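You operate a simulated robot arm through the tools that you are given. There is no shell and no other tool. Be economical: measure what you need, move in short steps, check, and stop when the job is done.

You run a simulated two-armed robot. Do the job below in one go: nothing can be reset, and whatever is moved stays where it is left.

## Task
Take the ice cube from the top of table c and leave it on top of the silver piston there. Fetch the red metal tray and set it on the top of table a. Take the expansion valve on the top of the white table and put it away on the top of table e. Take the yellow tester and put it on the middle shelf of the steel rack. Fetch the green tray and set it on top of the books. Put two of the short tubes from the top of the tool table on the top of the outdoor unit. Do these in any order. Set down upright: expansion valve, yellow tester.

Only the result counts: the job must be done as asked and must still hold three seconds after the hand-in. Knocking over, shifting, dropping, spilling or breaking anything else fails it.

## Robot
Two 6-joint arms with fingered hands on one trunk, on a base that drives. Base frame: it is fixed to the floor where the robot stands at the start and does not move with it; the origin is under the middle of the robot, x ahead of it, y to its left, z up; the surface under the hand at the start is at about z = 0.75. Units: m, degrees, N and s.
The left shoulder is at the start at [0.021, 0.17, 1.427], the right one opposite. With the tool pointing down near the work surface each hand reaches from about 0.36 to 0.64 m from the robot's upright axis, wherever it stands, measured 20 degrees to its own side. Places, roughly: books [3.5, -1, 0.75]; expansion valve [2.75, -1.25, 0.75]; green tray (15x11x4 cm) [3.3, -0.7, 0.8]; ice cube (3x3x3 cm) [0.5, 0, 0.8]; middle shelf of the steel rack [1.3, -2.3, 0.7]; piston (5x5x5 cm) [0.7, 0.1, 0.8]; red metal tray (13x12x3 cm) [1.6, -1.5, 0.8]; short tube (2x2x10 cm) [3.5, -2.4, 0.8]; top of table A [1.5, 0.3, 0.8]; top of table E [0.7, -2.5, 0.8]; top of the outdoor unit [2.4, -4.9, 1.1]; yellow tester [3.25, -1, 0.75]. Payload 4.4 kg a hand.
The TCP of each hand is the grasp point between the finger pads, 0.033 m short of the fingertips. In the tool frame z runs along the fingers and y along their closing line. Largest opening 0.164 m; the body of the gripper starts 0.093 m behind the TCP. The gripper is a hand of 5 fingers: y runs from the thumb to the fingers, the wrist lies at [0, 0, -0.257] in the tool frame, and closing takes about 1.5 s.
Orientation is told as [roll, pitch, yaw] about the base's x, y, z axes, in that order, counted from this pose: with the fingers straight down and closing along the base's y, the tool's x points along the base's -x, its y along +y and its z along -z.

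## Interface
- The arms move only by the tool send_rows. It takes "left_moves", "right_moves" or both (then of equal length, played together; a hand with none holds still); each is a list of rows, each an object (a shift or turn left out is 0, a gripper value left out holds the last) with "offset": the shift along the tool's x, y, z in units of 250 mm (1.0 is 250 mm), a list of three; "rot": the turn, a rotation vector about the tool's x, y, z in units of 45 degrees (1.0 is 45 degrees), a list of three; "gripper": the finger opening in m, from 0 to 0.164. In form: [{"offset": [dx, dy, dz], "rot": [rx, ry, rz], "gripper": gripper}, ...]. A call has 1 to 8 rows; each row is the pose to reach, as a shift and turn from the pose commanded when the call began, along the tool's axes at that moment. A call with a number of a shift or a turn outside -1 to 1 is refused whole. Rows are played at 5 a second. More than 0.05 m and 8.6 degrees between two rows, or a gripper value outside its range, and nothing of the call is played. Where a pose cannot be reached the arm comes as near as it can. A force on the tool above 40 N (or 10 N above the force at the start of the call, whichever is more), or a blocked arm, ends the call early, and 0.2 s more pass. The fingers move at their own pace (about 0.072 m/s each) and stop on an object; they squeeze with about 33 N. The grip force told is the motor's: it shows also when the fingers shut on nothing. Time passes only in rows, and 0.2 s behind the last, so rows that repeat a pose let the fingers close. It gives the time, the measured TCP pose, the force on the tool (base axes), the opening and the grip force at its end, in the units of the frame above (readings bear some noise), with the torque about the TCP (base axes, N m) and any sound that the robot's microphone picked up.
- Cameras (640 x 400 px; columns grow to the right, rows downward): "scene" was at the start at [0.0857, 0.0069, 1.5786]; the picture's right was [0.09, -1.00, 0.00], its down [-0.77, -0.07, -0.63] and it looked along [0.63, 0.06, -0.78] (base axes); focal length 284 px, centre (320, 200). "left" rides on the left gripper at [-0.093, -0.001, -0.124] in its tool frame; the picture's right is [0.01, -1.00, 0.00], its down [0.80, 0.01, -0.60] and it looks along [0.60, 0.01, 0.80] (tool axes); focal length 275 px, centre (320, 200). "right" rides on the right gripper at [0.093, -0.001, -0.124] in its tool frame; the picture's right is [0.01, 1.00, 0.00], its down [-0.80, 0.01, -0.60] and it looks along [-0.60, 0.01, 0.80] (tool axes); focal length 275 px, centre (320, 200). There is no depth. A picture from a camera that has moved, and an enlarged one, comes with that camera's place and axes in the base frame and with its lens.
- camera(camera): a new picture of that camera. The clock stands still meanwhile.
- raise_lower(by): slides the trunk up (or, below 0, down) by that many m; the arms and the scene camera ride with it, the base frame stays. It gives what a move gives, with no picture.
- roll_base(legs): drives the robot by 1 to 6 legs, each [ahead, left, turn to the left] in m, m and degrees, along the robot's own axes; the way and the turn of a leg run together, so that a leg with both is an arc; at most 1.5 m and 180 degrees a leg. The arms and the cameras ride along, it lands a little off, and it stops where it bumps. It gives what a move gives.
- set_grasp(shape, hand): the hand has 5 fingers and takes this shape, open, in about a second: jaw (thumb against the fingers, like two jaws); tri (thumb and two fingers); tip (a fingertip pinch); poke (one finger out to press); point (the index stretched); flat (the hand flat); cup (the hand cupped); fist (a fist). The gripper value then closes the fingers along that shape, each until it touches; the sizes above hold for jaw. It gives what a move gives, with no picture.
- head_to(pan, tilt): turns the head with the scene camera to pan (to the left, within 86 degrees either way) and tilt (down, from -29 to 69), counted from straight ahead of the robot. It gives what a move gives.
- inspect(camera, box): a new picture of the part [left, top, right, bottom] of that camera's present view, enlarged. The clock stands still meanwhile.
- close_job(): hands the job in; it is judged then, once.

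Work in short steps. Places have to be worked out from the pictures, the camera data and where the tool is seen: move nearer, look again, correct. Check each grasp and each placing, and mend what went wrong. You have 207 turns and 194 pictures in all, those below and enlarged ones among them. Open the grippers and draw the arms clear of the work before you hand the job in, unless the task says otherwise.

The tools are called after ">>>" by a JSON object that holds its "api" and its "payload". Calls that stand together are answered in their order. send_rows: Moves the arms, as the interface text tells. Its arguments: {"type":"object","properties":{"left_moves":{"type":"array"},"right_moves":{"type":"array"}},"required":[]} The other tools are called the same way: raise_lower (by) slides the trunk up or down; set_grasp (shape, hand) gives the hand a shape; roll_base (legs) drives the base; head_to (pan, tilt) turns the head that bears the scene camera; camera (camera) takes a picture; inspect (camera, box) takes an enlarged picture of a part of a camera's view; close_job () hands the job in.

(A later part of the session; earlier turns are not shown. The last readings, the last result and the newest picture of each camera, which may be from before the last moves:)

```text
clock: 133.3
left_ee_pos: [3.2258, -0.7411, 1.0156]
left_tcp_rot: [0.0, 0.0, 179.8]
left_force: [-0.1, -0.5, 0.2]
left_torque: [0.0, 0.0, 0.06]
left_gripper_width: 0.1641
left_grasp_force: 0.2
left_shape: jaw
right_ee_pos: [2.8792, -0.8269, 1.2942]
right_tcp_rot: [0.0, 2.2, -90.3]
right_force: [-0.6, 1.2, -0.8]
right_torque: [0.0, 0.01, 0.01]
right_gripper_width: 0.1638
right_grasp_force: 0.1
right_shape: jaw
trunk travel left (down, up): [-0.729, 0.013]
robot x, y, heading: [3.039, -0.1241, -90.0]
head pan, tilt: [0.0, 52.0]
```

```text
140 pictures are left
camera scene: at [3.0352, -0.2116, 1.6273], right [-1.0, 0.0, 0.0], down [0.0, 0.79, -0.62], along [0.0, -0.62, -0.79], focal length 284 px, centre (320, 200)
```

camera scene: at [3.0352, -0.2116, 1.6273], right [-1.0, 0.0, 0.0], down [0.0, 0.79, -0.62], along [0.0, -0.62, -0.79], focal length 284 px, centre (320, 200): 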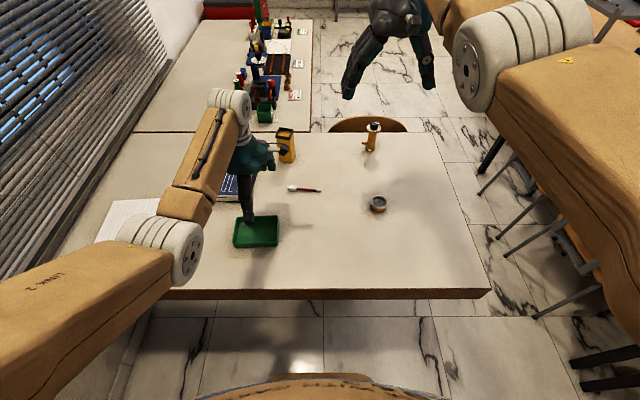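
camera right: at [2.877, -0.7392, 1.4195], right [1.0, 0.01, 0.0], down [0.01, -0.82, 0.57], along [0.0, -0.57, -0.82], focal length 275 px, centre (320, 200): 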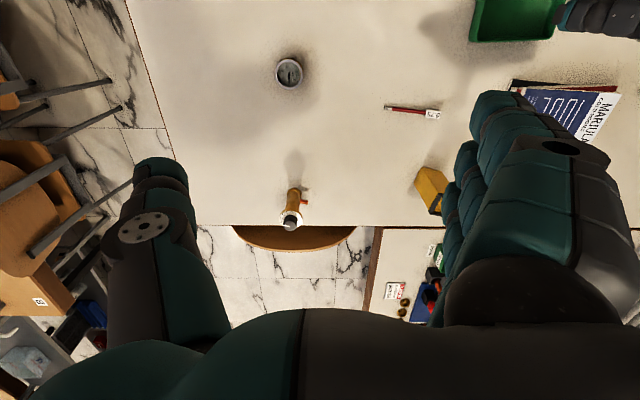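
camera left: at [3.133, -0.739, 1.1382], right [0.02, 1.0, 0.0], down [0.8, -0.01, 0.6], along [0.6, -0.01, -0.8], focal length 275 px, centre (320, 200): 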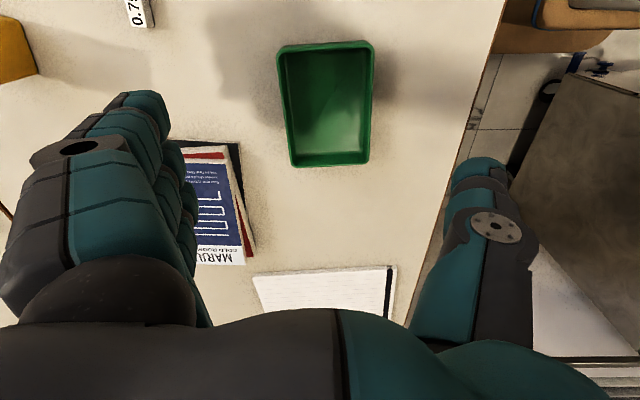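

The rotation works. The books' near edge is close (y≈-0.86), so I narrow the opening to 0.135 and go above the tray, slightly to -x.

>>> {"api": "raise_lower", "payload": {"by": -0.12}}

>>> {"api": "send_rows", "payload": {"left_moves": [{"offset": [0.03, -0.02, 0.0], "gripper": 0.135}, {"offset": [0.06, -0.036, 0.06]}, {"offset": [0.06, -0.036, 0.12]}, {"offset": [0.06, -0.036, 0.12]}]}}

>>> {"api": "camera", "payload": {"camera": "left"}}

```text
clock: 134.8
left_ee_pos: [3.2245, -0.7405, 0.8949]
left_tcp_rot: [0.1, 0.0, 179.9]
left_force: [-0.1, 0.0, -0.4]
left_torque: [-0.01, 0.0, -0.01]
left_gripper_width: 0.164
left_grasp_force: 0.1
left_shape: jaw
right_ee_pos: [2.879, -0.825, 1.1738]
right_tcp_rot: [0.1, 2.2, -90.3]
right_force: [0.2, 0.1, -0.2]
right_torque: [-0.01, -0.02, -0.03]
right_gripper_width: 0.1642
right_grasp_force: 0.1
right_shape: jaw
trunk travel left (down, up): [-0.609, 0.133]
robot x, y, heading: [3.0375, -0.1207, -90.0]
head pan, tilt: [0.0, 52.0]
```

```text
clock: 135.8
left_ee_pos: [3.241, -0.7326, 0.8639]
left_tcp_rot: [0.1, 0.1, 179.8]
left_force: [-0.5, 0.5, 0.2]
left_torque: [-0.02, 0.01, 0.05]
left_gripper_width: 0.1354
left_grasp_force: 0.1
left_shape: jaw
right_ee_pos: [2.8787, -0.8258, 1.1741]
right_tcp_rot: [0.0, 2.3, -90.3]
right_force: [0.0, -0.3, 1.0]
right_torque: [0.04, 0.03, 0.0]
right_gripper_width: 0.1641
right_grasp_force: 0.0
right_shape: jaw
trunk travel left (down, up): [-0.609, 0.133]
robot x, y, heading: [3.0349, -0.1256, -90.3]
head pan, tilt: [0.0, 52.0]
```

```text
139 pictures are left
camera left: at [3.1473, -0.7307, 0.9868], right [0.02, 1.0, 0.0], down [0.8, -0.01, 0.6], along [0.6, -0.01, -0.8], focal length 275 px, centre (320, 200)
```

left: 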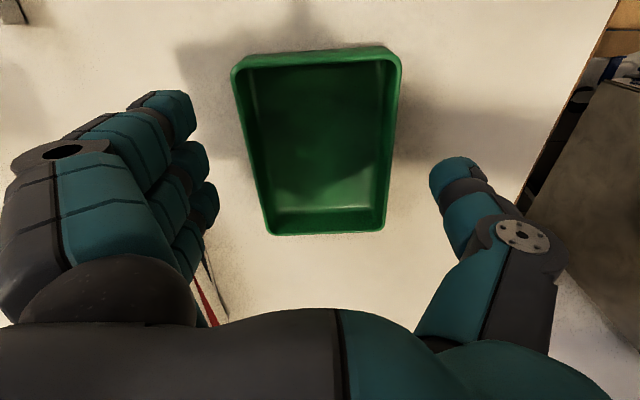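

Well centered. I descend and close on the tray.

>>> {"api": "send_rows", "payload": {"left_moves": [{"offset": [0, 0, 0.14]}, {"offset": [0, 0, 0.26]}, {"offset": [0, 0, 0.296]}, {"offset": [0, 0, 0.296], "gripper": 0.08}, {"offset": [0, 0, 0.296]}, {"offset": [0, 0, 0.296]}, {"offset": [0, 0, 0.296]}, {"offset": [0, 0, 0.296]}]}}

>>> {"api": "camera", "payload": {"camera": "left"}}

```text
clock: 136.8
left_ee_pos: [3.2388, -0.7372, 0.7978]
left_tcp_rot: [0.9, 0.0, 179.7]
left_force: [-0.6, 4.0, 27.1]
left_torque: [2.41, -0.03, 0.05]
left_gripper_width: 0.1036
left_grasp_force: 33.2
left_shape: jaw
right_ee_pos: [2.878, -0.8242, 1.1746]
right_tcp_rot: [0.1, 2.3, -90.4]
right_force: [0.8, -0.5, -0.3]
right_torque: [0.04, 0.01, 0.03]
right_gripper_width: 0.1637
right_grasp_force: 0.1
right_shape: jaw
trunk travel left (down, up): [-0.609, 0.133]
robot x, y, heading: [3.0372, -0.1299, -90.2]
head pan, tilt: [0.0, 52.0]
stopped in row 4 (left hand): the force on the tool passed its limit at 45 N (the readings are from after the stop); the commanded pose is now the measured one
```

```text
138 pictures are left
camera left: at [3.1459, -0.7339, 0.9217], right [0.02, 1.0, -0.01], down [0.8, -0.01, 0.6], along [0.6, -0.02, -0.8], focal length 275 px, centre (320, 200)
```

left: 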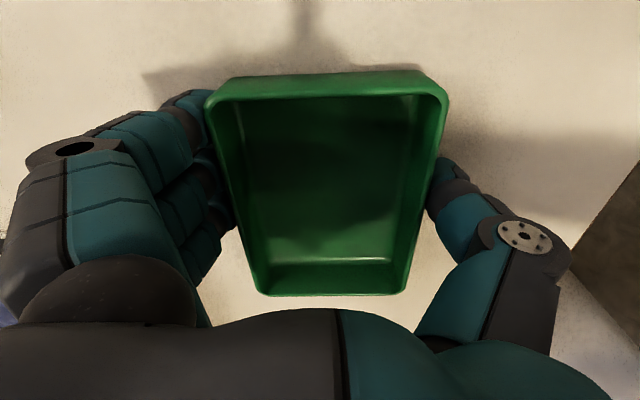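

The fingertips touched the table (its top seems a little higher, about 0.76), but the tray is gripped. I lift gently.

>>> {"api": "send_rows", "payload": {"left_moves": [{"offset": [0, 0, -0.01]}, {"offset": [0, 0, -0.02]}, {"offset": [0, 0, -0.1]}, {"offset": [0, 0, -0.25]}, {"offset": [0, 0, -0.4]}, {"offset": [0, 0, -0.4]}]}}

>>> {"api": "camera", "payload": {"camera": "left"}}

>>> {"api": "camera", "payload": {"camera": "scene"}}

```text
clock: 138.2
left_ee_pos: [3.2412, -0.736, 0.8948]
left_tcp_rot: [0.5, 0.0, 179.7]
left_force: [0.2, -0.3, -0.9]
left_torque: [-0.01, 0.02, -0.02]
left_gripper_width: 0.1027
left_grasp_force: 32.9
left_shape: jaw
right_ee_pos: [2.8786, -0.8278, 1.1748]
right_tcp_rot: [0.0, 2.2, -90.2]
right_force: [-0.2, -0.4, -0.2]
right_torque: [0.03, 0.02, 0.0]
right_gripper_width: 0.1642
right_grasp_force: 0.1
right_shape: jaw
trunk travel left (down, up): [-0.609, 0.133]
robot x, y, heading: [3.0406, -0.1279, -90.2]
head pan, tilt: [0.0, 52.0]
```

```text
137 pictures are left
camera left: at [3.1483, -0.7322, 1.0182], right [0.02, 1.0, -0.01], down [0.8, -0.01, 0.6], along [0.6, -0.02, -0.8], focal length 275 px, centre (320, 200)
```

left: 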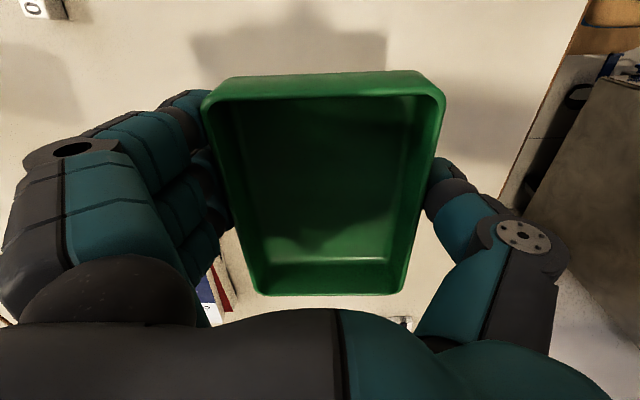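

```text
136 pictures are left
camera scene: at [3.0354, -0.2133, 1.5072], right [-1.0, 0.0, 0.0], down [0.0, 0.79, -0.62], along [0.0, -0.62, -0.79], focal length 284 px, centre (320, 200)
```

scene: 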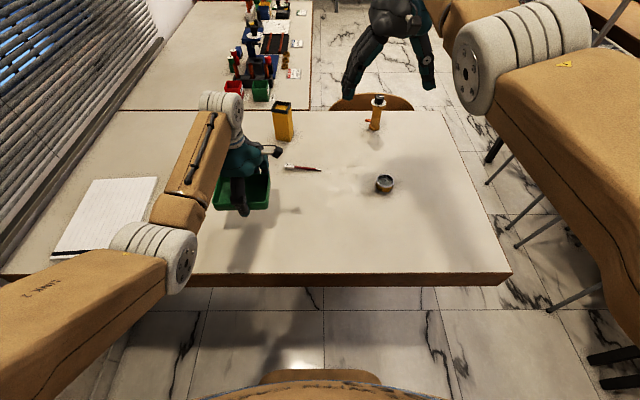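

Tray is held. I raise a bit and drive closer to the books: 0.16 m left, 0.2 m ahead.

>>> {"api": "raise_lower", "payload": {"by": 0.1}}

>>> {"api": "roll_base", "payload": {"legs": [[0, 0.16, 0], [0.19, 0, 0]]}}

>>> {"api": "camera", "payload": {"camera": "scene"}}

>>> {"api": "camera", "payload": {"camera": "right"}}

```text
clock: 139.6
left_ee_pos: [3.2396, -0.7361, 0.994]
left_tcp_rot: [0.5, 0.0, 179.7]
left_force: [-1.0, 1.0, -1.5]
left_torque: [-0.01, 0.03, -0.03]
left_gripper_width: 0.1031
left_grasp_force: 32.9
left_shape: jaw
right_ee_pos: [2.8805, -0.8277, 1.2728]
right_tcp_rot: [0.0, 2.2, -90.2]
right_force: [0.0, 1.0, -0.3]
right_torque: [0.0, -0.05, -0.01]
right_gripper_width: 0.1641
right_grasp_force: 0.0
right_shape: jaw
trunk travel left (down, up): [-0.709, 0.033]
robot x, y, heading: [3.0376, -0.1273, -90.3]
head pan, tilt: [0.0, 52.0]
```

```text
clock: 141.1
left_ee_pos: [3.3975, -0.74, 0.9938]
left_tcp_rot: [0.4, 0.1, -179.6]
left_force: [-0.1, -0.5, -0.5]
left_torque: [0.03, 0.0, 0.0]
left_gripper_width: 0.103
left_grasp_force: 33.0
left_shape: jaw
right_ee_pos: [3.0372, -0.8366, 1.2737]
right_tcp_rot: [-0.1, 2.1, -89.5]
right_force: [0.9, 0.5, -0.4]
right_torque: [0.03, -0.02, 0.04]
right_gripper_width: 0.1641
right_grasp_force: 0.1
right_shape: jaw
trunk travel left (down, up): [-0.709, 0.033]
robot x, y, heading: [3.1875, -0.1307, -89.5]
head pan, tilt: [0.0, 52.0]
stopped in leg 1: the robot was blocked; the commanded pose is now the measured one
```

```text
135 pictures are left
camera scene: at [3.1857, -0.2203, 1.6071], right [-1.0, -0.01, 0.0], down [-0.01, 0.79, -0.61], along [0.0, -0.61, -0.79], focal length 284 px, centre (320, 200)
```

scene: 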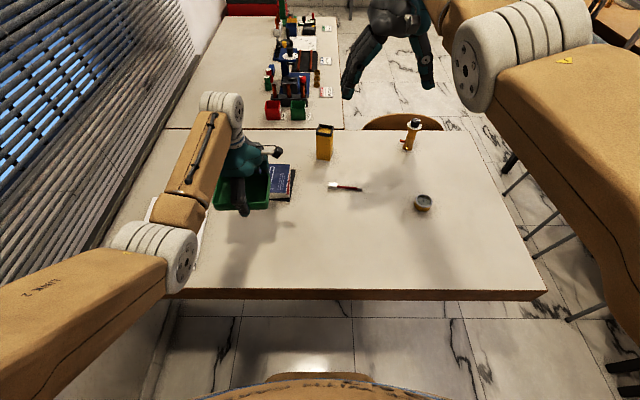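

```text
134 pictures are left
camera right: at [3.0348, -0.7485, 1.3996], right [1.0, 0.02, 0.0], down [0.02, -0.82, 0.57], along [0.01, -0.57, -0.82], focal length 275 px, centre (320, 200)
```

right: 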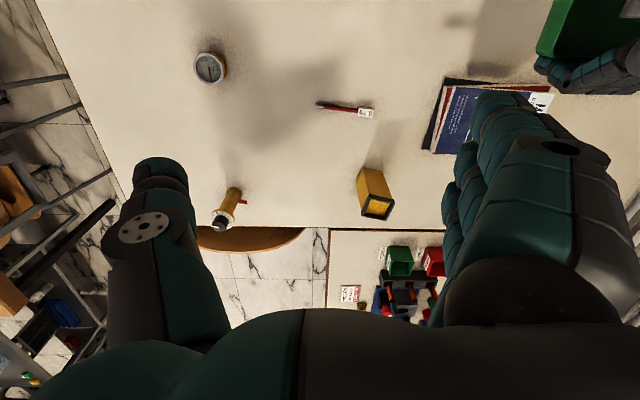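

The base was blocked, probably by the cart behind on the left. I back off to the right a bit, go ahead 0.19, and check.

>>> {"api": "roll_base", "payload": {"legs": [[0, -0.02, 0], [0.19, 0, 0]]}}

>>> {"api": "head_to", "payload": {"pan": 30, "tilt": 50}}

>>> {"api": "camera", "payload": {"camera": "scene"}}

>>> {"api": "camera", "payload": {"camera": "left"}}

```text
clock: 143.1
left_ee_pos: [3.3785, -0.9313, 0.9926]
left_tcp_rot: [0.5, 0.2, -179.5]
left_force: [-0.2, -0.4, -1.9]
left_torque: [0.04, 0.01, 0.0]
left_gripper_width: 0.1032
left_grasp_force: 33.0
left_shape: jaw
right_ee_pos: [3.0202, -1.0273, 1.2754]
right_tcp_rot: [0.0, 2.2, -89.4]
right_force: [-0.6, 0.4, -0.3]
right_torque: [0.04, 0.0, 0.01]
right_gripper_width: 0.1638
right_grasp_force: 0.0
right_shape: jaw
trunk travel left (down, up): [-0.709, 0.033]
robot x, y, heading: [3.1686, -0.3264, -89.4]
head pan, tilt: [0.0, 52.0]
```

```text
clock: 144.0
left_ee_pos: [3.3803, -0.9293, 0.9929]
left_tcp_rot: [0.5, 0.0, -179.6]
left_force: [-0.5, -0.3, -1.0]
left_torque: [0.02, 0.02, 0.02]
left_gripper_width: 0.1029
left_grasp_force: 33.2
left_shape: jaw
right_ee_pos: [3.0199, -1.0262, 1.2745]
right_tcp_rot: [0.1, 2.1, -89.4]
right_force: [0.2, 0.0, -1.3]
right_torque: [0.0, 0.01, 0.0]
right_gripper_width: 0.1641
right_grasp_force: 0.1
right_shape: jaw
trunk travel left (down, up): [-0.709, 0.033]
robot x, y, heading: [3.1676, -0.3234, -89.4]
head pan, tilt: [30.0, 50.0]
```

```text
133 pictures are left
camera scene: at [3.2054, -0.4003, 1.6099], right [-0.86, -0.51, 0.0], down [-0.39, 0.66, -0.64], along [0.33, -0.55, -0.77], focal length 284 px, centre (320, 200)
```

scene: 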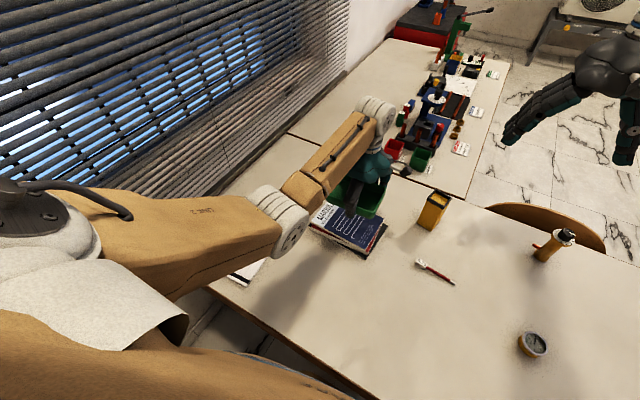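

```text
132 pictures are left
camera left: at [3.2863, -0.9281, 1.1168], right [0.0, 1.0, -0.01], down [0.8, 0.0, 0.6], along [0.6, -0.01, -0.8], focal length 275 px, centre (320, 200)
```

left: 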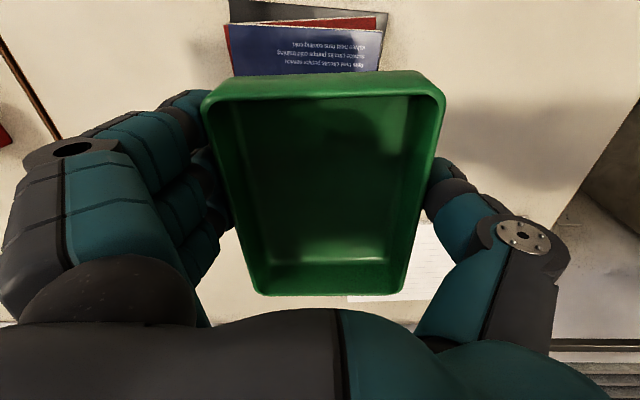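

The books span about x 3.31–3.53, y -1.02 to -0.865, and the tray is almost centered over them. I lower the trunk by 0.1 and then the hand until contact.

>>> {"api": "raise_lower", "payload": {"by": -0.1}}

>>> {"api": "send_rows", "payload": {"left_moves": [{"offset": [0.08, 0.05, 0.0], "rot": [0.01, 0, 0]}, {"offset": [0.08, 0.05, 0.1], "rot": [0.01, 0, 0]}, {"offset": [0.08, 0.05, 0.16], "rot": [0.01, 0, 0]}, {"offset": [0.08, 0.05, 0.16], "rot": [0.01, 0, 0]}]}}

>>> {"api": "inspect", "payload": {"camera": "scene", "box": [270, 130, 430, 280]}}

>>> {"api": "camera", "payload": {"camera": "left"}}

```text
clock: 145.3
left_ee_pos: [3.3784, -0.9295, 0.8939]
left_tcp_rot: [0.5, 0.2, -179.6]
left_force: [0.4, 0.1, -1.2]
left_torque: [0.02, 0.05, 0.01]
left_gripper_width: 0.1031
left_grasp_force: 33.1
left_shape: jaw
right_ee_pos: [3.0192, -1.0251, 1.1747]
right_tcp_rot: [0.0, 2.1, -89.4]
right_force: [-0.3, 0.8, 1.4]
right_torque: [-0.02, -0.02, -0.01]
right_gripper_width: 0.1641
right_grasp_force: 0.1
right_shape: jaw
trunk travel left (down, up): [-0.609, 0.133]
robot x, y, heading: [3.1674, -0.3251, -89.5]
head pan, tilt: [30.0, 50.0]
```

```text
clock: 146.3
left_ee_pos: [3.3982, -0.9437, 0.8522]
left_tcp_rot: [0.1, 0.2, -179.4]
left_force: [-0.3, -0.2, -1.6]
left_torque: [0.0, 0.03, 0.01]
left_gripper_width: 0.103
left_grasp_force: 32.9
left_shape: jaw
right_ee_pos: [3.0202, -1.0251, 1.1749]
right_tcp_rot: [0.0, 2.1, -89.4]
right_force: [-0.1, 0.3, -0.1]
right_torque: [0.03, 0.0, 0.01]
right_gripper_width: 0.1642
right_grasp_force: 0.2
right_shape: jaw
trunk travel left (down, up): [-0.609, 0.133]
robot x, y, heading: [3.1704, -0.3202, -89.3]
head pan, tilt: [30.0, 50.0]
```

```text
2.67 times, centred on (350, 205) of scene
camera zoom: at [3.2054, -0.4013, 1.5099], right [-0.86, -0.51, 0.0], down [-0.39, 0.66, -0.64], along [0.33, -0.55, -0.77], focal length 756 px, centre (240, 187)
```

zoom: 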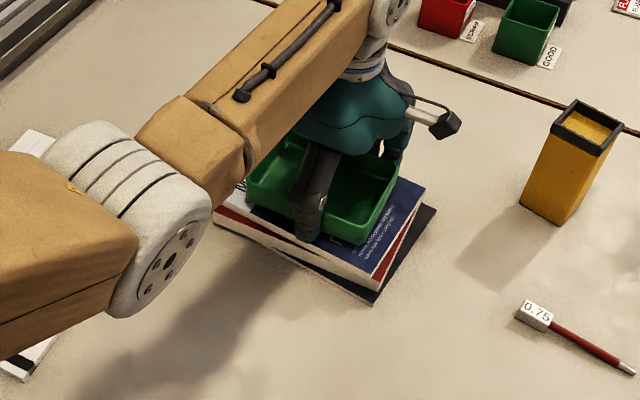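

```text
130 pictures are left
camera left: at [3.3059, -0.942, 0.9768], right [0.0, 1.0, 0.0], down [0.8, 0.0, 0.6], along [0.6, 0.0, -0.8], focal length 275 px, centre (320, 200)
```

left: 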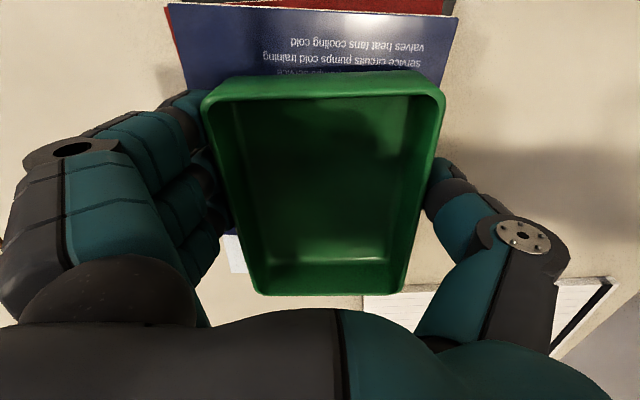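

The tray is centered over the blue top book. I lower it in small increments until contact.

>>> {"api": "send_rows", "payload": {"left_moves": [{"offset": [0, 0, 0.03]}, {"offset": [0, 0, 0.05]}, {"offset": [0, 0, 0.06]}]}}

>>> {"api": "inspect", "payload": {"camera": "scene", "box": [310, 160, 390, 240]}}

```text
clock: 147.2
left_ee_pos: [3.3988, -0.9435, 0.8418]
left_tcp_rot: [0.4, 0.2, -179.6]
left_force: [1.6, 3.4, 16.5]
left_torque: [-1.03, 0.23, 0.1]
left_gripper_width: 0.1026
left_grasp_force: 33.3
left_shape: jaw
right_ee_pos: [3.0197, -1.0242, 1.1758]
right_tcp_rot: [0.0, 2.1, -89.4]
right_force: [-0.5, 0.5, -0.3]
right_torque: [0.01, -0.02, -0.02]
right_gripper_width: 0.1641
right_grasp_force: 0.1
right_shape: jaw
trunk travel left (down, up): [-0.609, 0.133]
robot x, y, heading: [3.1659, -0.3211, -89.4]
head pan, tilt: [30.0, 50.0]
```

```text
5.00 times, centred on (350, 200) of scene
camera zoom: at [3.2052, -0.3992, 1.5103], right [-0.86, -0.51, 0.0], down [-0.39, 0.66, -0.64], along [0.33, -0.55, -0.77], focal length 1418 px, centre (170, 200)
```

zoom: 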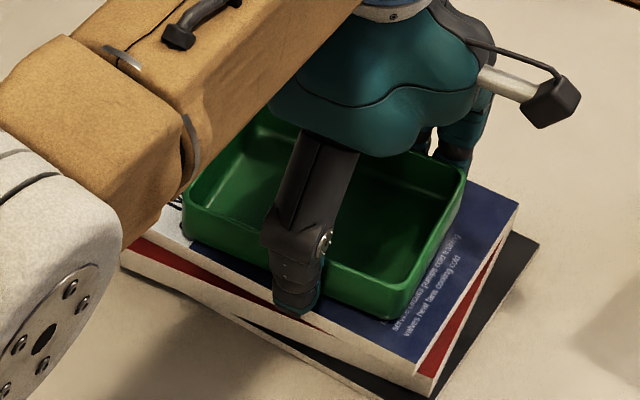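

Contact is made (16 N). I ease up slightly, open the hand and lift away.

>>> {"api": "send_rows", "payload": {"left_moves": [{"offset": [0, 0, -0.012], "gripper": 0.11}, {"offset": [0, 0, -0.012], "gripper": 0.13}, {"offset": [0, 0, -0.012]}, {"offset": [0, 0, -0.05]}, {"offset": [0, 0, -0.2]}, {"offset": [0, 0, -0.36]}, {"offset": [0, 0, -0.5]}]}}

>>> {"api": "raise_lower", "payload": {"by": 0.1}}

>>> {"api": "camera", "payload": {"camera": "left"}}

>>> {"api": "camera", "payload": {"camera": "scene"}}

```text
clock: 148.8
left_ee_pos: [3.4005, -0.9412, 0.9666]
left_tcp_rot: [0.1, 0.1, -179.5]
left_force: [0.0, 0.5, -0.3]
left_torque: [-0.01, 0.01, -0.01]
left_gripper_width: 0.1296
left_grasp_force: 0.2
left_shape: jaw
right_ee_pos: [3.0206, -1.0247, 1.1743]
right_tcp_rot: [0.0, 2.1, -89.4]
right_force: [-0.3, -0.5, -0.5]
right_torque: [-0.02, -0.01, 0.04]
right_gripper_width: 0.1636
right_grasp_force: 0.1
right_shape: jaw
trunk travel left (down, up): [-0.609, 0.133]
robot x, y, heading: [3.1652, -0.3198, -89.5]
head pan, tilt: [30.0, 50.0]
```

```text
clock: 150.1
left_ee_pos: [3.4004, -0.9424, 1.0629]
left_tcp_rot: [0.0, 0.1, -179.5]
left_force: [-0.1, -0.4, -0.1]
left_torque: [-0.01, 0.02, -0.03]
left_gripper_width: 0.1298
left_grasp_force: 0.2
left_shape: jaw
right_ee_pos: [3.0211, -1.025, 1.2737]
right_tcp_rot: [0.0, 2.2, -89.3]
right_force: [-0.5, -0.6, -0.3]
right_torque: [0.02, -0.04, 0.0]
right_gripper_width: 0.1641
right_grasp_force: 0.1
right_shape: jaw
trunk travel left (down, up): [-0.709, 0.033]
robot x, y, heading: [3.1658, -0.3209, -89.6]
head pan, tilt: [30.0, 50.0]
```

```text
128 pictures are left
camera left: at [3.3064, -0.9418, 1.1865], right [0.0, 1.0, 0.0], down [0.8, 0.0, 0.6], along [0.6, 0.0, -0.8], focal length 275 px, centre (320, 200)
```

left: 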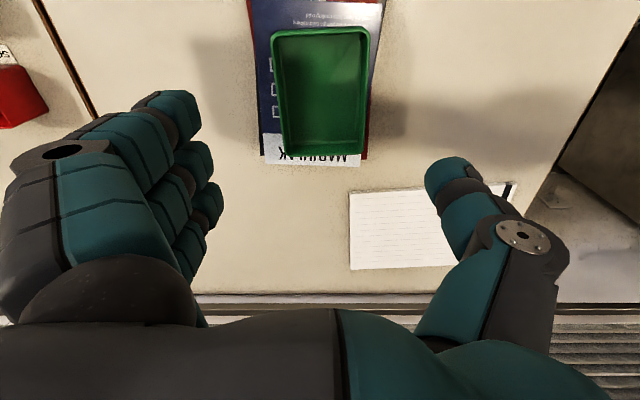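

```text
127 pictures are left
camera scene: at [3.2056, -0.4006, 1.6098], right [-0.86, -0.51, 0.0], down [-0.39, 0.66, -0.64], along [0.33, -0.55, -0.77], focal length 284 px, centre (320, 200)
```

scene: 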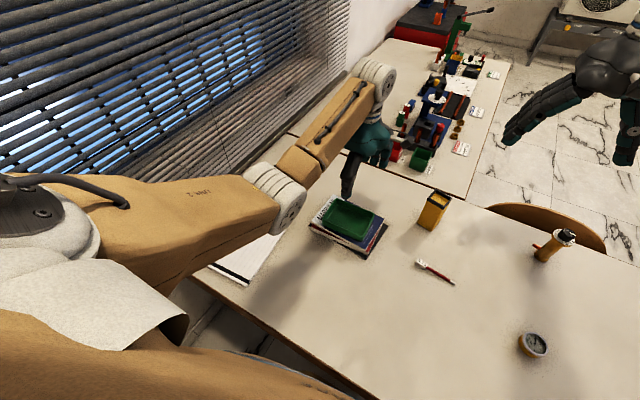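

The green tray sits on the books. Next is the tester: I shift the base right 0.17 m and rotate the left hand back so it closes along x.

>>> {"api": "roll_base", "payload": {"legs": [[0, -0.17, -0.5]]}}

>>> {"api": "send_rows", "payload": {"left_moves": [{"rot": [0, 0, -0.167], "offset": [0, 0, -0.05]}, {"rot": [0, 0, -0.333], "offset": [0, 0, -0.1]}, {"rot": [0, 0, -0.5], "offset": [0, 0, -0.1]}, {"rot": [0, 0, -0.667], "offset": [0, 0, -0.1]}, {"rot": [0, 0, -0.833], "offset": [0, 0, -0.1]}, {"rot": [0, 0, -1.0], "offset": [0, 0, -0.1]}]}}

>>> {"api": "send_rows", "payload": {"left_moves": [{"rot": [0, 0, -0.167]}, {"rot": [0, 0, -0.333]}, {"rot": [0, 0, -0.5]}, {"rot": [0, 0, -0.667]}, {"rot": [0, 0, -0.833]}, {"rot": [0, 0, -1.0]}]}}

>>> {"api": "head_to", "payload": {"pan": 5, "tilt": 50}}

>>> {"api": "camera", "payload": {"camera": "scene"}}

>>> {"api": "camera", "payload": {"camera": "right"}}

```text
clock: 151.6
left_ee_pos: [3.2203, -0.945, 1.0629]
left_tcp_rot: [0.1, 0.1, -180.0]
left_force: [-1.0, -1.1, 0.2]
left_torque: [0.03, -0.04, 0.0]
left_gripper_width: 0.1297
left_grasp_force: 0.1
left_shape: jaw
right_ee_pos: [2.8411, -1.0246, 1.275]
right_tcp_rot: [0.0, 2.1, -89.9]
right_force: [-0.4, -0.1, 0.2]
right_torque: [0.0, -0.04, 0.0]
right_gripper_width: 0.1642
right_grasp_force: 0.1
right_shape: jaw
trunk travel left (down, up): [-0.709, 0.033]
robot x, y, heading: [2.9964, -0.3222, -89.9]
head pan, tilt: [30.0, 50.0]
```

```text
clock: 152.9
left_ee_pos: [3.2234, -0.9448, 1.0887]
left_tcp_rot: [0.0, 0.0, -135.0]
left_force: [-0.1, 0.4, -0.5]
left_torque: [0.04, -0.01, -0.01]
left_gripper_width: 0.1297
left_grasp_force: 0.0
left_shape: jaw
right_ee_pos: [2.8428, -1.0254, 1.2748]
right_tcp_rot: [0.0, 2.1, -89.9]
right_force: [-0.1, 0.1, 0.3]
right_torque: [-0.01, 0.02, -0.03]
right_gripper_width: 0.164
right_grasp_force: 0.1
right_shape: jaw
trunk travel left (down, up): [-0.709, 0.033]
robot x, y, heading: [2.9959, -0.3238, -89.9]
head pan, tilt: [30.0, 50.0]
```

```text
clock: 154.3
left_ee_pos: [3.2222, -0.9459, 1.0885]
left_tcp_rot: [0.1, -0.1, -90.0]
left_force: [-0.1, 0.2, 0.0]
left_torque: [0.0, -0.01, -0.02]
left_gripper_width: 0.1298
left_grasp_force: 0.0
left_shape: jaw
right_ee_pos: [2.8418, -1.0257, 1.2749]
right_tcp_rot: [0.0, 2.1, -89.9]
right_force: [-0.9, -0.3, -0.8]
right_torque: [-0.03, 0.02, 0.0]
right_gripper_width: 0.164
right_grasp_force: 0.1
right_shape: jaw
trunk travel left (down, up): [-0.709, 0.033]
robot x, y, heading: [2.9963, -0.3259, -89.9]
head pan, tilt: [30.0, 50.0]
```

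```text
clock: 155.2
left_ee_pos: [3.2226, -0.9457, 1.0882]
left_tcp_rot: [0.1, 0.0, -90.0]
left_force: [-0.8, 1.1, -1.0]
left_torque: [0.02, 0.0, 0.01]
left_gripper_width: 0.1295
left_grasp_force: 0.1
left_shape: jaw
right_ee_pos: [2.8424, -1.0253, 1.2748]
right_tcp_rot: [-0.1, 2.2, -89.9]
right_force: [0.0, 0.8, 0.8]
right_torque: [0.01, 0.02, 0.0]
right_gripper_width: 0.164
right_grasp_force: 0.1
right_shape: jaw
trunk travel left (down, up): [-0.709, 0.033]
robot x, y, heading: [2.997, -0.325, -90.1]
head pan, tilt: [5.0, 50.0]
```

```text
126 pictures are left
camera scene: at [3.0009, -0.4113, 1.6099], right [-1.0, -0.09, 0.0], down [-0.07, 0.76, -0.64], along [0.06, -0.64, -0.77], focal length 284 px, centre (320, 200)
```

scene: 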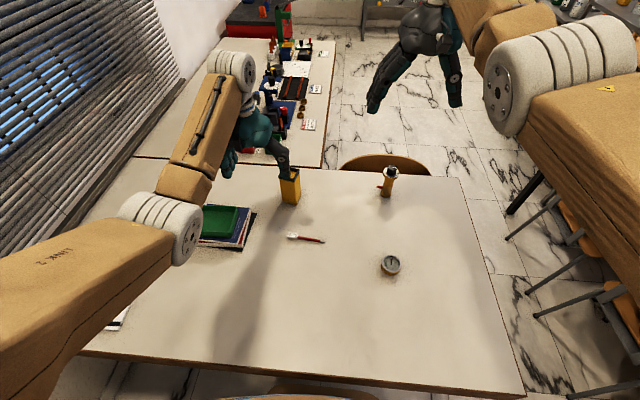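

```text
125 pictures are left
camera right: at [2.8396, -0.9372, 1.4006], right [1.0, 0.01, 0.0], down [0.01, -0.82, 0.57], along [0.01, -0.57, -0.82], focal length 275 px, centre (320, 200)
```

right: 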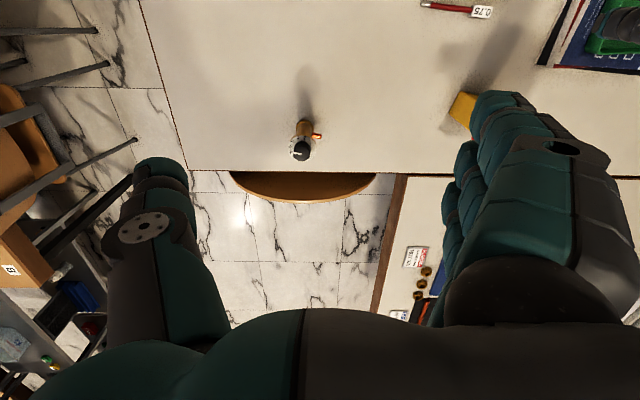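

I zoom in on the tester and valve to see their orientation.

>>> {"api": "inspect", "payload": {"camera": "scene", "box": [260, 150, 320, 220]}}

>>> {"api": "inspect", "payload": {"camera": "scene", "box": [360, 150, 420, 210]}}

>>> {"api": "inspect", "payload": {"camera": "right", "box": [250, 90, 350, 180]}}

```text
5.71 times, centred on (290, 185) of scene
camera zoom: at [3.0009, -0.4113, 1.6099], right [-1.0, -0.09, 0.0], down [-0.07, 0.76, -0.64], along [0.06, -0.64, -0.77], focal length 1620 px, centre (491, 286)
```

zoom: 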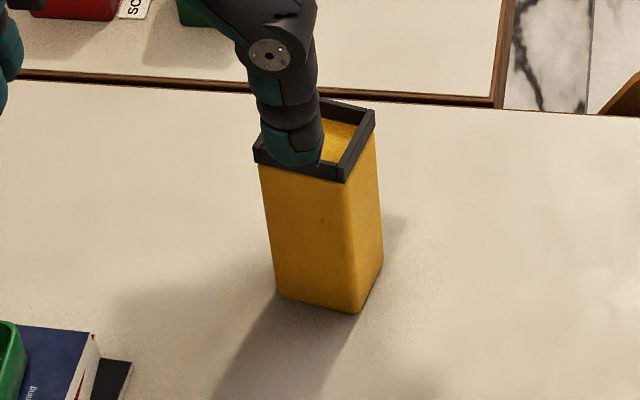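

```text
6.67 times, centred on (390, 180) of scene
camera zoom: at [3.0009, -0.4113, 1.6099], right [-1.0, -0.09, 0.0], down [-0.07, 0.76, -0.64], along [0.06, -0.64, -0.77], focal length 1890 px, centre (-147, 333)
```

zoom: 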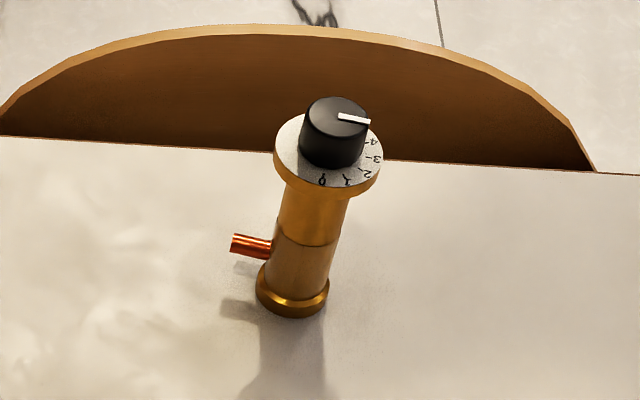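

```text
4.44 times, centred on (300, 135) of right
camera zoom: at [2.8396, -0.9372, 1.4006], right [1.0, 0.01, 0.0], down [0.01, -0.82, 0.57], along [0.01, -0.57, -0.82], focal length 1224 px, centre (409, 489)
```

zoom: 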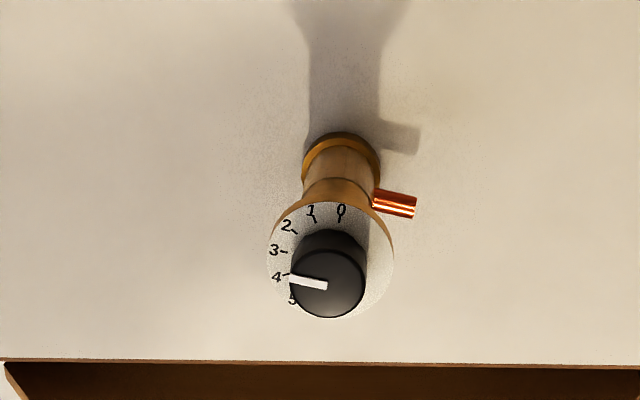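

The tester is about 6×4.5×13 cm, centered near [3.178,-1.117], and rotated about -10°. I'll grip it with the left hand tilted 45° forward, which also suits the shelf later. First yaw and tilt up in the air.

>>> {"api": "send_rows", "payload": {"left_moves": [{"rot": [0, 0, 0.111], "offset": [0, -0.06, 0]}, {"rot": [0, 0, 0.222], "offset": [0, -0.12, 0]}, {"rot": [0, 0, 0.222], "offset": [0, -0.12, 0]}]}}

>>> {"api": "send_rows", "payload": {"left_moves": [{"rot": [0, -0.167, 0], "offset": [-0.06, 0, 0]}, {"rot": [0, -0.333, 0], "offset": [-0.12, 0, 0]}, {"rot": [0, -0.5, 0], "offset": [-0.18, 0, 0]}, {"rot": [0, -0.667, 0], "offset": [-0.24, 0, 0]}, {"rot": [0, -0.833, 0], "offset": [-0.3, 0, 0]}, {"rot": [0, -1.0, 0], "offset": [-0.34, 0, 0]}, {"rot": [0, -1.0, 0], "offset": [-0.34, 0, 0], "gripper": 0.11}]}}

>>> {"api": "camera", "payload": {"camera": "left"}}

>>> {"api": "camera", "payload": {"camera": "scene"}}

```text
clock: 156.0
left_ee_pos: [3.1922, -0.9439, 1.0878]
left_tcp_rot: [0.1, -0.1, -100.0]
left_force: [-0.3, -1.3, -0.7]
left_torque: [0.02, 0.0, 0.0]
left_gripper_width: 0.1295
left_grasp_force: 0.1
left_shape: jaw
right_ee_pos: [2.8426, -1.0256, 1.2742]
right_tcp_rot: [0.0, 2.1, -90.0]
right_force: [0.5, -0.5, -0.2]
right_torque: [-0.02, 0.03, -0.01]
right_gripper_width: 0.1641
right_grasp_force: 0.0
right_shape: jaw
trunk travel left (down, up): [-0.709, 0.033]
robot x, y, heading: [2.9916, -0.3247, -89.9]
head pan, tilt: [5.0, 50.0]
```

```text
clock: 157.6
left_ee_pos: [3.1761, -1.0287, 1.0886]
left_tcp_rot: [0.0, -45.1, -100.0]
left_force: [-0.9, 0.4, -0.5]
left_torque: [-0.01, 0.02, 0.0]
left_gripper_width: 0.1108
left_grasp_force: 0.0
left_shape: jaw
right_ee_pos: [2.8411, -1.0248, 1.2738]
right_tcp_rot: [0.0, 2.1, -89.9]
right_force: [-0.2, -0.3, -0.2]
right_torque: [-0.04, 0.02, -0.02]
right_gripper_width: 0.164
right_grasp_force: 0.1
right_shape: jaw
trunk travel left (down, up): [-0.709, 0.033]
robot x, y, heading: [2.9955, -0.3239, -90.0]
head pan, tilt: [5.0, 50.0]
```

```text
121 pictures are left
camera left: at [3.1792, -1.0063, 1.2417], right [-0.98, 0.18, -0.01], down [0.18, 0.97, -0.14], along [-0.02, -0.14, -0.99], focal length 275 px, centre (320, 200)
```

left: 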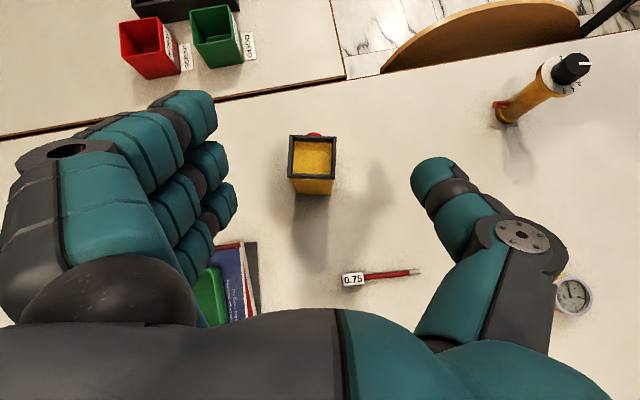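

```text
120 pictures are left
camera scene: at [3.0005, -0.4117, 1.6099], right [-1.0, -0.09, 0.0], down [-0.07, 0.76, -0.64], along [0.06, -0.64, -0.77], focal length 284 px, centre (320, 200)
```

scene: 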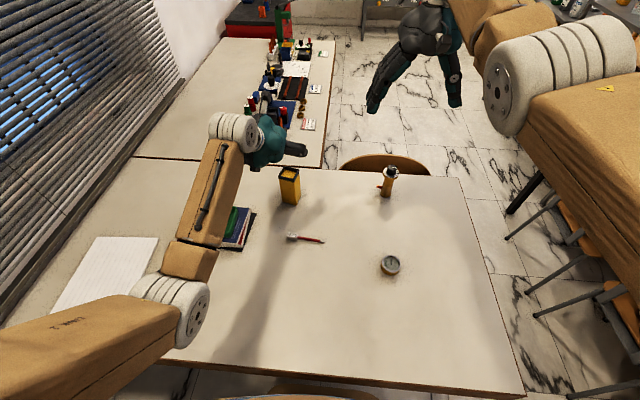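

The view is very clear: tester top center ≈[3.172,-1.119]. I lower the trunk 0.15 and then move in along the tool axis.

>>> {"api": "raise_lower", "payload": {"by": -0.15}}

>>> {"api": "send_rows", "payload": {"left_moves": [{"offset": [0, 0.052, 0.0]}, {"offset": [0.01, 0.052, 0.15]}, {"offset": [0.02, 0.052, 0.3]}, {"offset": [0.02, 0.052, 0.3]}]}}

>>> {"api": "camera", "payload": {"camera": "left"}}

>>> {"api": "inspect", "payload": {"camera": "scene", "box": [220, 110, 340, 230]}}

```text
clock: 159.4
left_ee_pos: [3.1775, -1.0293, 0.9395]
left_tcp_rot: [0.1, -45.1, -100.1]
left_force: [0.1, -0.4, 0.2]
left_torque: [-0.02, 0.0, 0.01]
left_gripper_width: 0.1109
left_grasp_force: 0.0
left_shape: jaw
right_ee_pos: [2.8421, -1.0244, 1.1248]
right_tcp_rot: [0.0, 2.1, -89.9]
right_force: [-0.3, 0.1, -0.7]
right_torque: [-0.01, -0.01, 0.0]
right_gripper_width: 0.1642
right_grasp_force: 0.0
right_shape: jaw
trunk travel left (down, up): [-0.559, 0.183]
robot x, y, heading: [2.9964, -0.3203, -89.9]
head pan, tilt: [5.0, 50.0]
```

```text
clock: 160.4
left_ee_pos: [3.1801, -1.0785, 0.8818]
left_tcp_rot: [0.1, -45.1, -100.0]
left_force: [-0.3, 0.8, -0.4]
left_torque: [0.01, -0.02, 0.0]
left_gripper_width: 0.1108
left_grasp_force: 0.1
left_shape: jaw
right_ee_pos: [2.8422, -1.0251, 1.1244]
right_tcp_rot: [0.0, 2.1, -89.9]
right_force: [0.3, -0.3, 0.9]
right_torque: [-0.04, -0.01, 0.02]
right_gripper_width: 0.164
right_grasp_force: 0.1
right_shape: jaw
trunk travel left (down, up): [-0.559, 0.183]
robot x, y, heading: [2.9944, -0.3244, -89.8]
head pan, tilt: [5.0, 50.0]
```

```text
119 pictures are left
camera left: at [3.1825, -1.057, 1.0343], right [-0.98, 0.18, -0.01], down [0.18, 0.97, -0.14], along [-0.02, -0.14, -0.99], focal length 275 px, centre (320, 200)
```

left: 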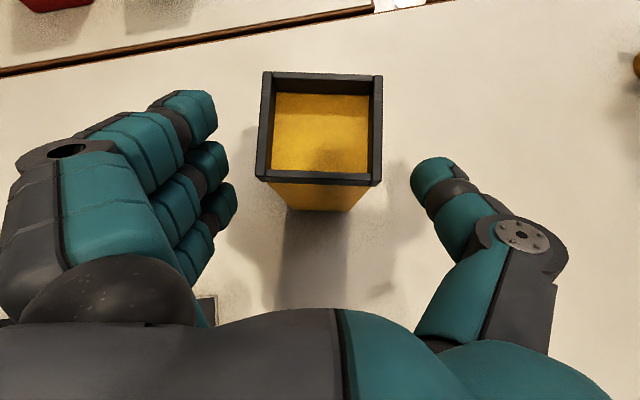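

```text
3.33 times, centred on (280, 170) of scene
camera zoom: at [3.0007, -0.4137, 1.4599], right [-1.0, -0.09, 0.0], down [-0.07, 0.76, -0.64], along [0.06, -0.64, -0.77], focal length 945 px, centre (453, 300)
```

zoom: 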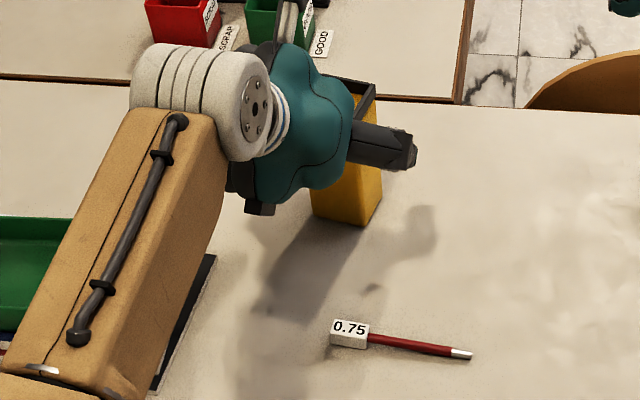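

Lateral alignment is centered. I move the remaining 58 mm along the tool axis and close.

>>> {"api": "send_rows", "payload": {"left_moves": [{"offset": [0, 0, 0.12]}, {"offset": [0, 0, 0.232]}, {"offset": [0, 0, 0.232], "gripper": 0.03}, {"offset": [0, 0, 0.232]}, {"offset": [0, 0, 0.232]}, {"offset": [0, 0, 0.232]}, {"offset": [0, 0, 0.232]}]}}

>>> {"api": "camera", "payload": {"camera": "left"}}

```text
clock: 162.0
left_ee_pos: [3.1735, -1.1196, 0.841]
left_tcp_rot: [0.1, -45.1, -100.0]
left_force: [0.6, -1.2, 1.1]
left_torque: [-0.03, -0.13, -0.04]
left_gripper_width: 0.0521
left_grasp_force: 33.2
left_shape: jaw
right_ee_pos: [2.8418, -1.0253, 1.1244]
right_tcp_rot: [0.0, 2.2, -89.9]
right_force: [-0.8, 0.8, 0.2]
right_torque: [0.03, -0.01, 0.0]
right_gripper_width: 0.164
right_grasp_force: 0.1
right_shape: jaw
trunk travel left (down, up): [-0.559, 0.183]
robot x, y, heading: [2.9943, -0.3236, -89.7]
head pan, tilt: [5.0, 50.0]
```

```text
117 pictures are left
camera left: at [3.1753, -1.0978, 0.9938], right [-0.98, 0.18, -0.01], down [0.18, 0.97, -0.14], along [-0.02, -0.14, -0.99], focal length 275 px, centre (320, 200)
```

left: 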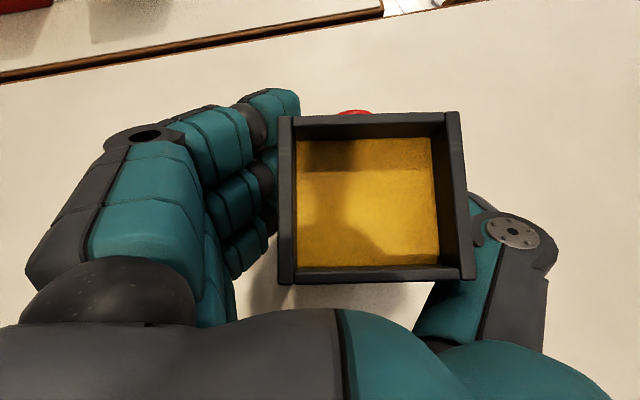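

Gripped (0.052 m). I raise it with the trunk and check.

>>> {"api": "raise_lower", "payload": {"by": 0.16}}

>>> {"api": "camera", "payload": {"camera": "left"}}

>>> {"api": "inspect", "payload": {"camera": "scene", "box": [200, 80, 360, 230]}}

```text
clock: 163.8
left_ee_pos: [3.1746, -1.1206, 0.9996]
left_tcp_rot: [0.1, -44.9, -100.0]
left_force: [-0.8, 0.1, -2.0]
left_torque: [-0.01, -0.02, 0.0]
left_gripper_width: 0.0523
left_grasp_force: 33.0
left_shape: jaw
right_ee_pos: [2.8423, -1.0255, 1.2838]
right_tcp_rot: [0.1, 2.1, -89.9]
right_force: [-0.5, 0.3, -0.1]
right_torque: [0.03, 0.01, 0.01]
right_gripper_width: 0.164
right_grasp_force: 0.1
right_shape: jaw
trunk travel left (down, up): [-0.719, 0.023]
robot x, y, heading: [2.9959, -0.3222, -89.7]
head pan, tilt: [5.0, 50.0]
```

```text
116 pictures are left
camera left: at [3.177, -1.0982, 1.153], right [-0.98, 0.18, -0.01], down [0.18, 0.97, -0.14], along [-0.02, -0.14, -0.99], focal length 275 px, centre (320, 200)
```

left: 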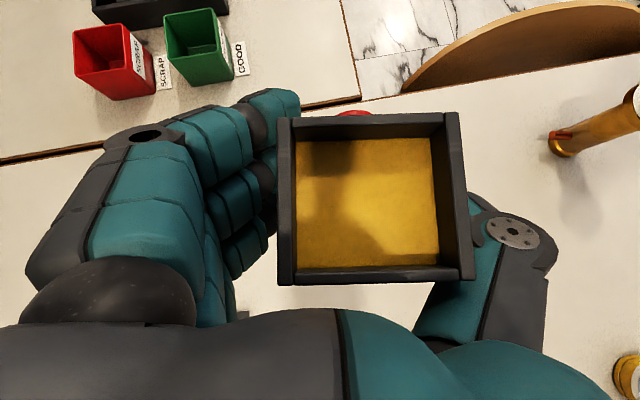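

```text
2.67 times, centred on (280, 155) of scene
camera zoom: at [3.0009, -0.4119, 1.6197], right [-1.0, -0.09, 0.0], down [-0.07, 0.76, -0.64], along [0.06, -0.64, -0.77], focal length 756 px, centre (427, 320)
```

zoom: 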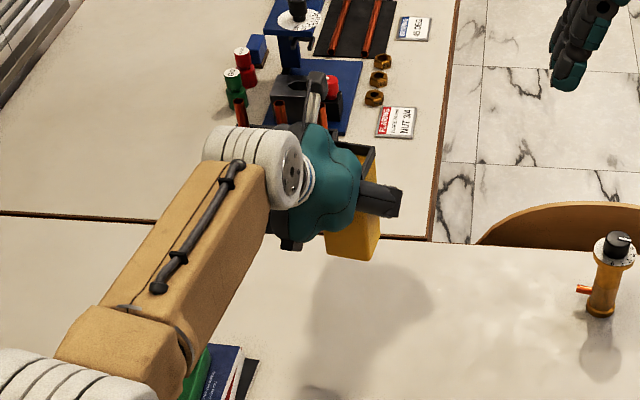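

The tester is firmly held upright. I pull it up and back, then drive back out and around to the aisle, facing +x, to take the valve with the right hand.

>>> {"api": "send_rows", "payload": {"left_moves": [{"offset": [0, 0, -0.14]}, {"offset": [0, 0, -0.28]}, {"offset": [0, 0, -0.42]}, {"offset": [0, 0, -0.56]}]}}

>>> {"api": "roll_base", "payload": {"legs": [[-0.6, 0, 0], [0, -0.77, 0]]}}

>>> {"api": "roll_base", "payload": {"legs": [[0, 0, 89.8]]}}

```text
clock: 164.8
left_ee_pos: [3.1916, -1.0219, 1.0997]
left_tcp_rot: [0.2, -45.0, -100.1]
left_force: [-0.1, -0.6, -2.8]
left_torque: [-0.07, -0.05, -0.02]
left_gripper_width: 0.0524
left_grasp_force: 33.3
left_shape: jaw
right_ee_pos: [2.8434, -1.0237, 1.2849]
right_tcp_rot: [0.0, 2.1, -89.8]
right_force: [0.6, 0.2, 1.4]
right_torque: [-0.02, 0.0, 0.02]
right_gripper_width: 0.1638
right_grasp_force: 0.1
right_shape: jaw
trunk travel left (down, up): [-0.719, 0.023]
robot x, y, heading: [2.9926, -0.3197, -89.8]
head pan, tilt: [5.0, 50.0]
```

```text
clock: 171.9
left_ee_pos: [2.4325, -0.4306, 1.0991]
left_tcp_rot: [0.1, -45.0, -99.1]
left_force: [-0.3, 0.1, -2.4]
left_torque: [-0.02, -0.05, -0.01]
left_gripper_width: 0.0523
left_grasp_force: 33.6
left_shape: jaw
right_ee_pos: [2.0849, -0.4378, 1.2845]
right_tcp_rot: [0.0, 2.2, -88.9]
right_force: [0.4, 0.5, -1.3]
right_torque: [-0.04, -0.04, 0.05]
right_gripper_width: 0.1639
right_grasp_force: 0.0
right_shape: jaw
trunk travel left (down, up): [-0.719, 0.023]
robot x, y, heading: [2.2248, 0.2648, -89.1]
head pan, tilt: [5.0, 50.0]
```

```text
clock: 176.1
left_ee_pos: [2.9262, 0.4591, 1.0985]
left_tcp_rot: [0.0, -45.1, -10.5]
left_force: [0.3, -0.3, -3.4]
left_torque: [0.09, -0.02, 0.0]
left_gripper_width: 0.0519
left_grasp_force: 32.9
left_shape: jaw
right_ee_pos: [2.9251, 0.1094, 1.2836]
right_tcp_rot: [-0.1, 2.1, -0.1]
right_force: [0.6, -0.4, 0.3]
right_torque: [-0.02, -0.02, 0.0]
right_gripper_width: 0.164
right_grasp_force: 0.0
right_shape: jaw
trunk travel left (down, up): [-0.719, 0.023]
robot x, y, heading: [2.2205, 0.2682, 0.0]
head pan, tilt: [5.0, 50.0]
```

Now I strafe right down the aisle, facing +x.

>>> {"api": "roll_base", "payload": {"legs": [[0, -0.6, 0]]}}

>>> {"api": "roll_base", "payload": {"legs": [[0, -0.62, 0]]}}

>>> {"api": "head_to", "payload": {"pan": -10, "tilt": 52}}

>>> {"api": "camera", "payload": {"camera": "scene"}}

>>> {"api": "camera", "payload": {"camera": "right"}}

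```text
clock: 179.5
left_ee_pos: [2.9222, -0.1361, 1.0991]
left_tcp_rot: [0.1, -45.0, -10.4]
left_force: [-0.2, -0.8, -3.1]
left_torque: [0.05, -0.05, -0.05]
left_gripper_width: 0.0521
left_grasp_force: 32.8
left_shape: jaw
right_ee_pos: [2.9219, -0.4858, 1.2843]
right_tcp_rot: [-0.1, 2.1, -0.3]
right_force: [0.5, 0.2, 0.0]
right_torque: [0.0, 0.02, 0.0]
right_gripper_width: 0.164
right_grasp_force: 0.0
right_shape: jaw
trunk travel left (down, up): [-0.719, 0.023]
robot x, y, heading: [2.222, -0.3279, -0.3]
head pan, tilt: [5.0, 50.0]
```

```text
clock: 182.9
left_ee_pos: [2.917, -0.7543, 1.099]
left_tcp_rot: [0.2, -45.0, -10.7]
left_force: [-0.2, 0.2, -2.2]
left_torque: [0.05, -0.04, 0.03]
left_gripper_width: 0.0521
left_grasp_force: 32.4
left_shape: jaw
right_ee_pos: [2.9141, -1.1046, 1.2837]
right_tcp_rot: [0.0, 2.1, -0.5]
right_force: [0.1, 1.2, -0.1]
right_torque: [0.01, 0.03, -0.01]
right_gripper_width: 0.1641
right_grasp_force: 0.1
right_shape: jaw
trunk travel left (down, up): [-0.719, 0.023]
robot x, y, heading: [2.2139, -0.9421, -0.8]
head pan, tilt: [5.0, 50.0]
```

```text
clock: 183.7
left_ee_pos: [2.9177, -0.7548, 1.0988]
left_tcp_rot: [0.1, -45.0, -10.6]
left_force: [0.9, 0.4, -2.6]
left_torque: [0.04, -0.05, -0.01]
left_gripper_width: 0.0524
left_grasp_force: 33.0
left_shape: jaw
right_ee_pos: [2.9154, -1.1046, 1.2837]
right_tcp_rot: [0.0, 2.1, -0.4]
right_force: [-0.1, 0.5, -0.3]
right_torque: [-0.03, 0.0, 0.0]
right_gripper_width: 0.1642
right_grasp_force: 0.0
right_shape: jaw
trunk travel left (down, up): [-0.719, 0.023]
robot x, y, heading: [2.2099, -0.9409, -0.7]
head pan, tilt: [-10.0, 52.0]
```

```text
114 pictures are left
camera scene: at [2.2987, -0.9574, 1.6172], right [-0.18, -0.98, 0.0], down [-0.77, 0.15, -0.62], along [0.6, -0.11, -0.79], focal length 284 px, centre (320, 200)
```

scene: 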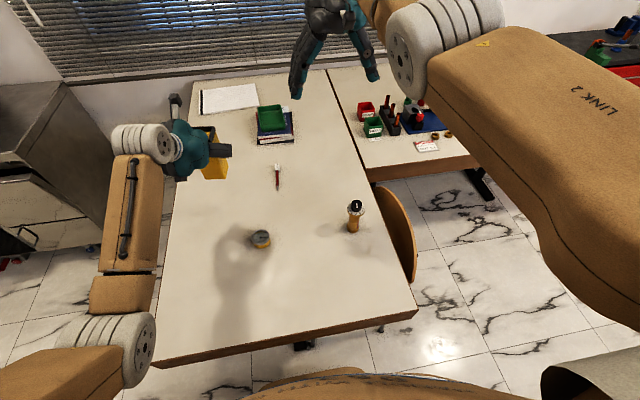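

```text
113 pictures are left
camera right: at [2.8256, -1.1048, 1.4104], right [0.0, 1.0, 0.0], down [0.82, 0.0, 0.57], along [0.57, 0.0, -0.82], focal length 275 px, centre (320, 200)
```

right: 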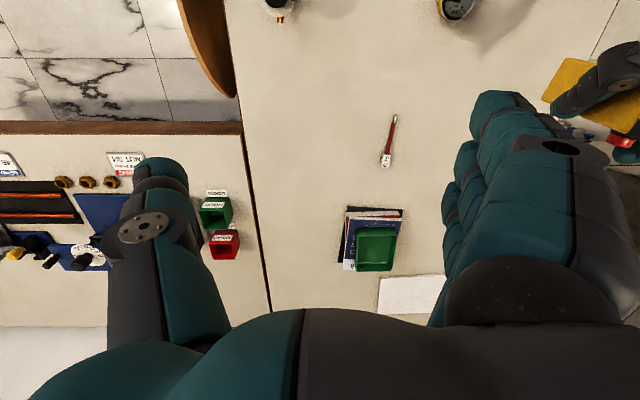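

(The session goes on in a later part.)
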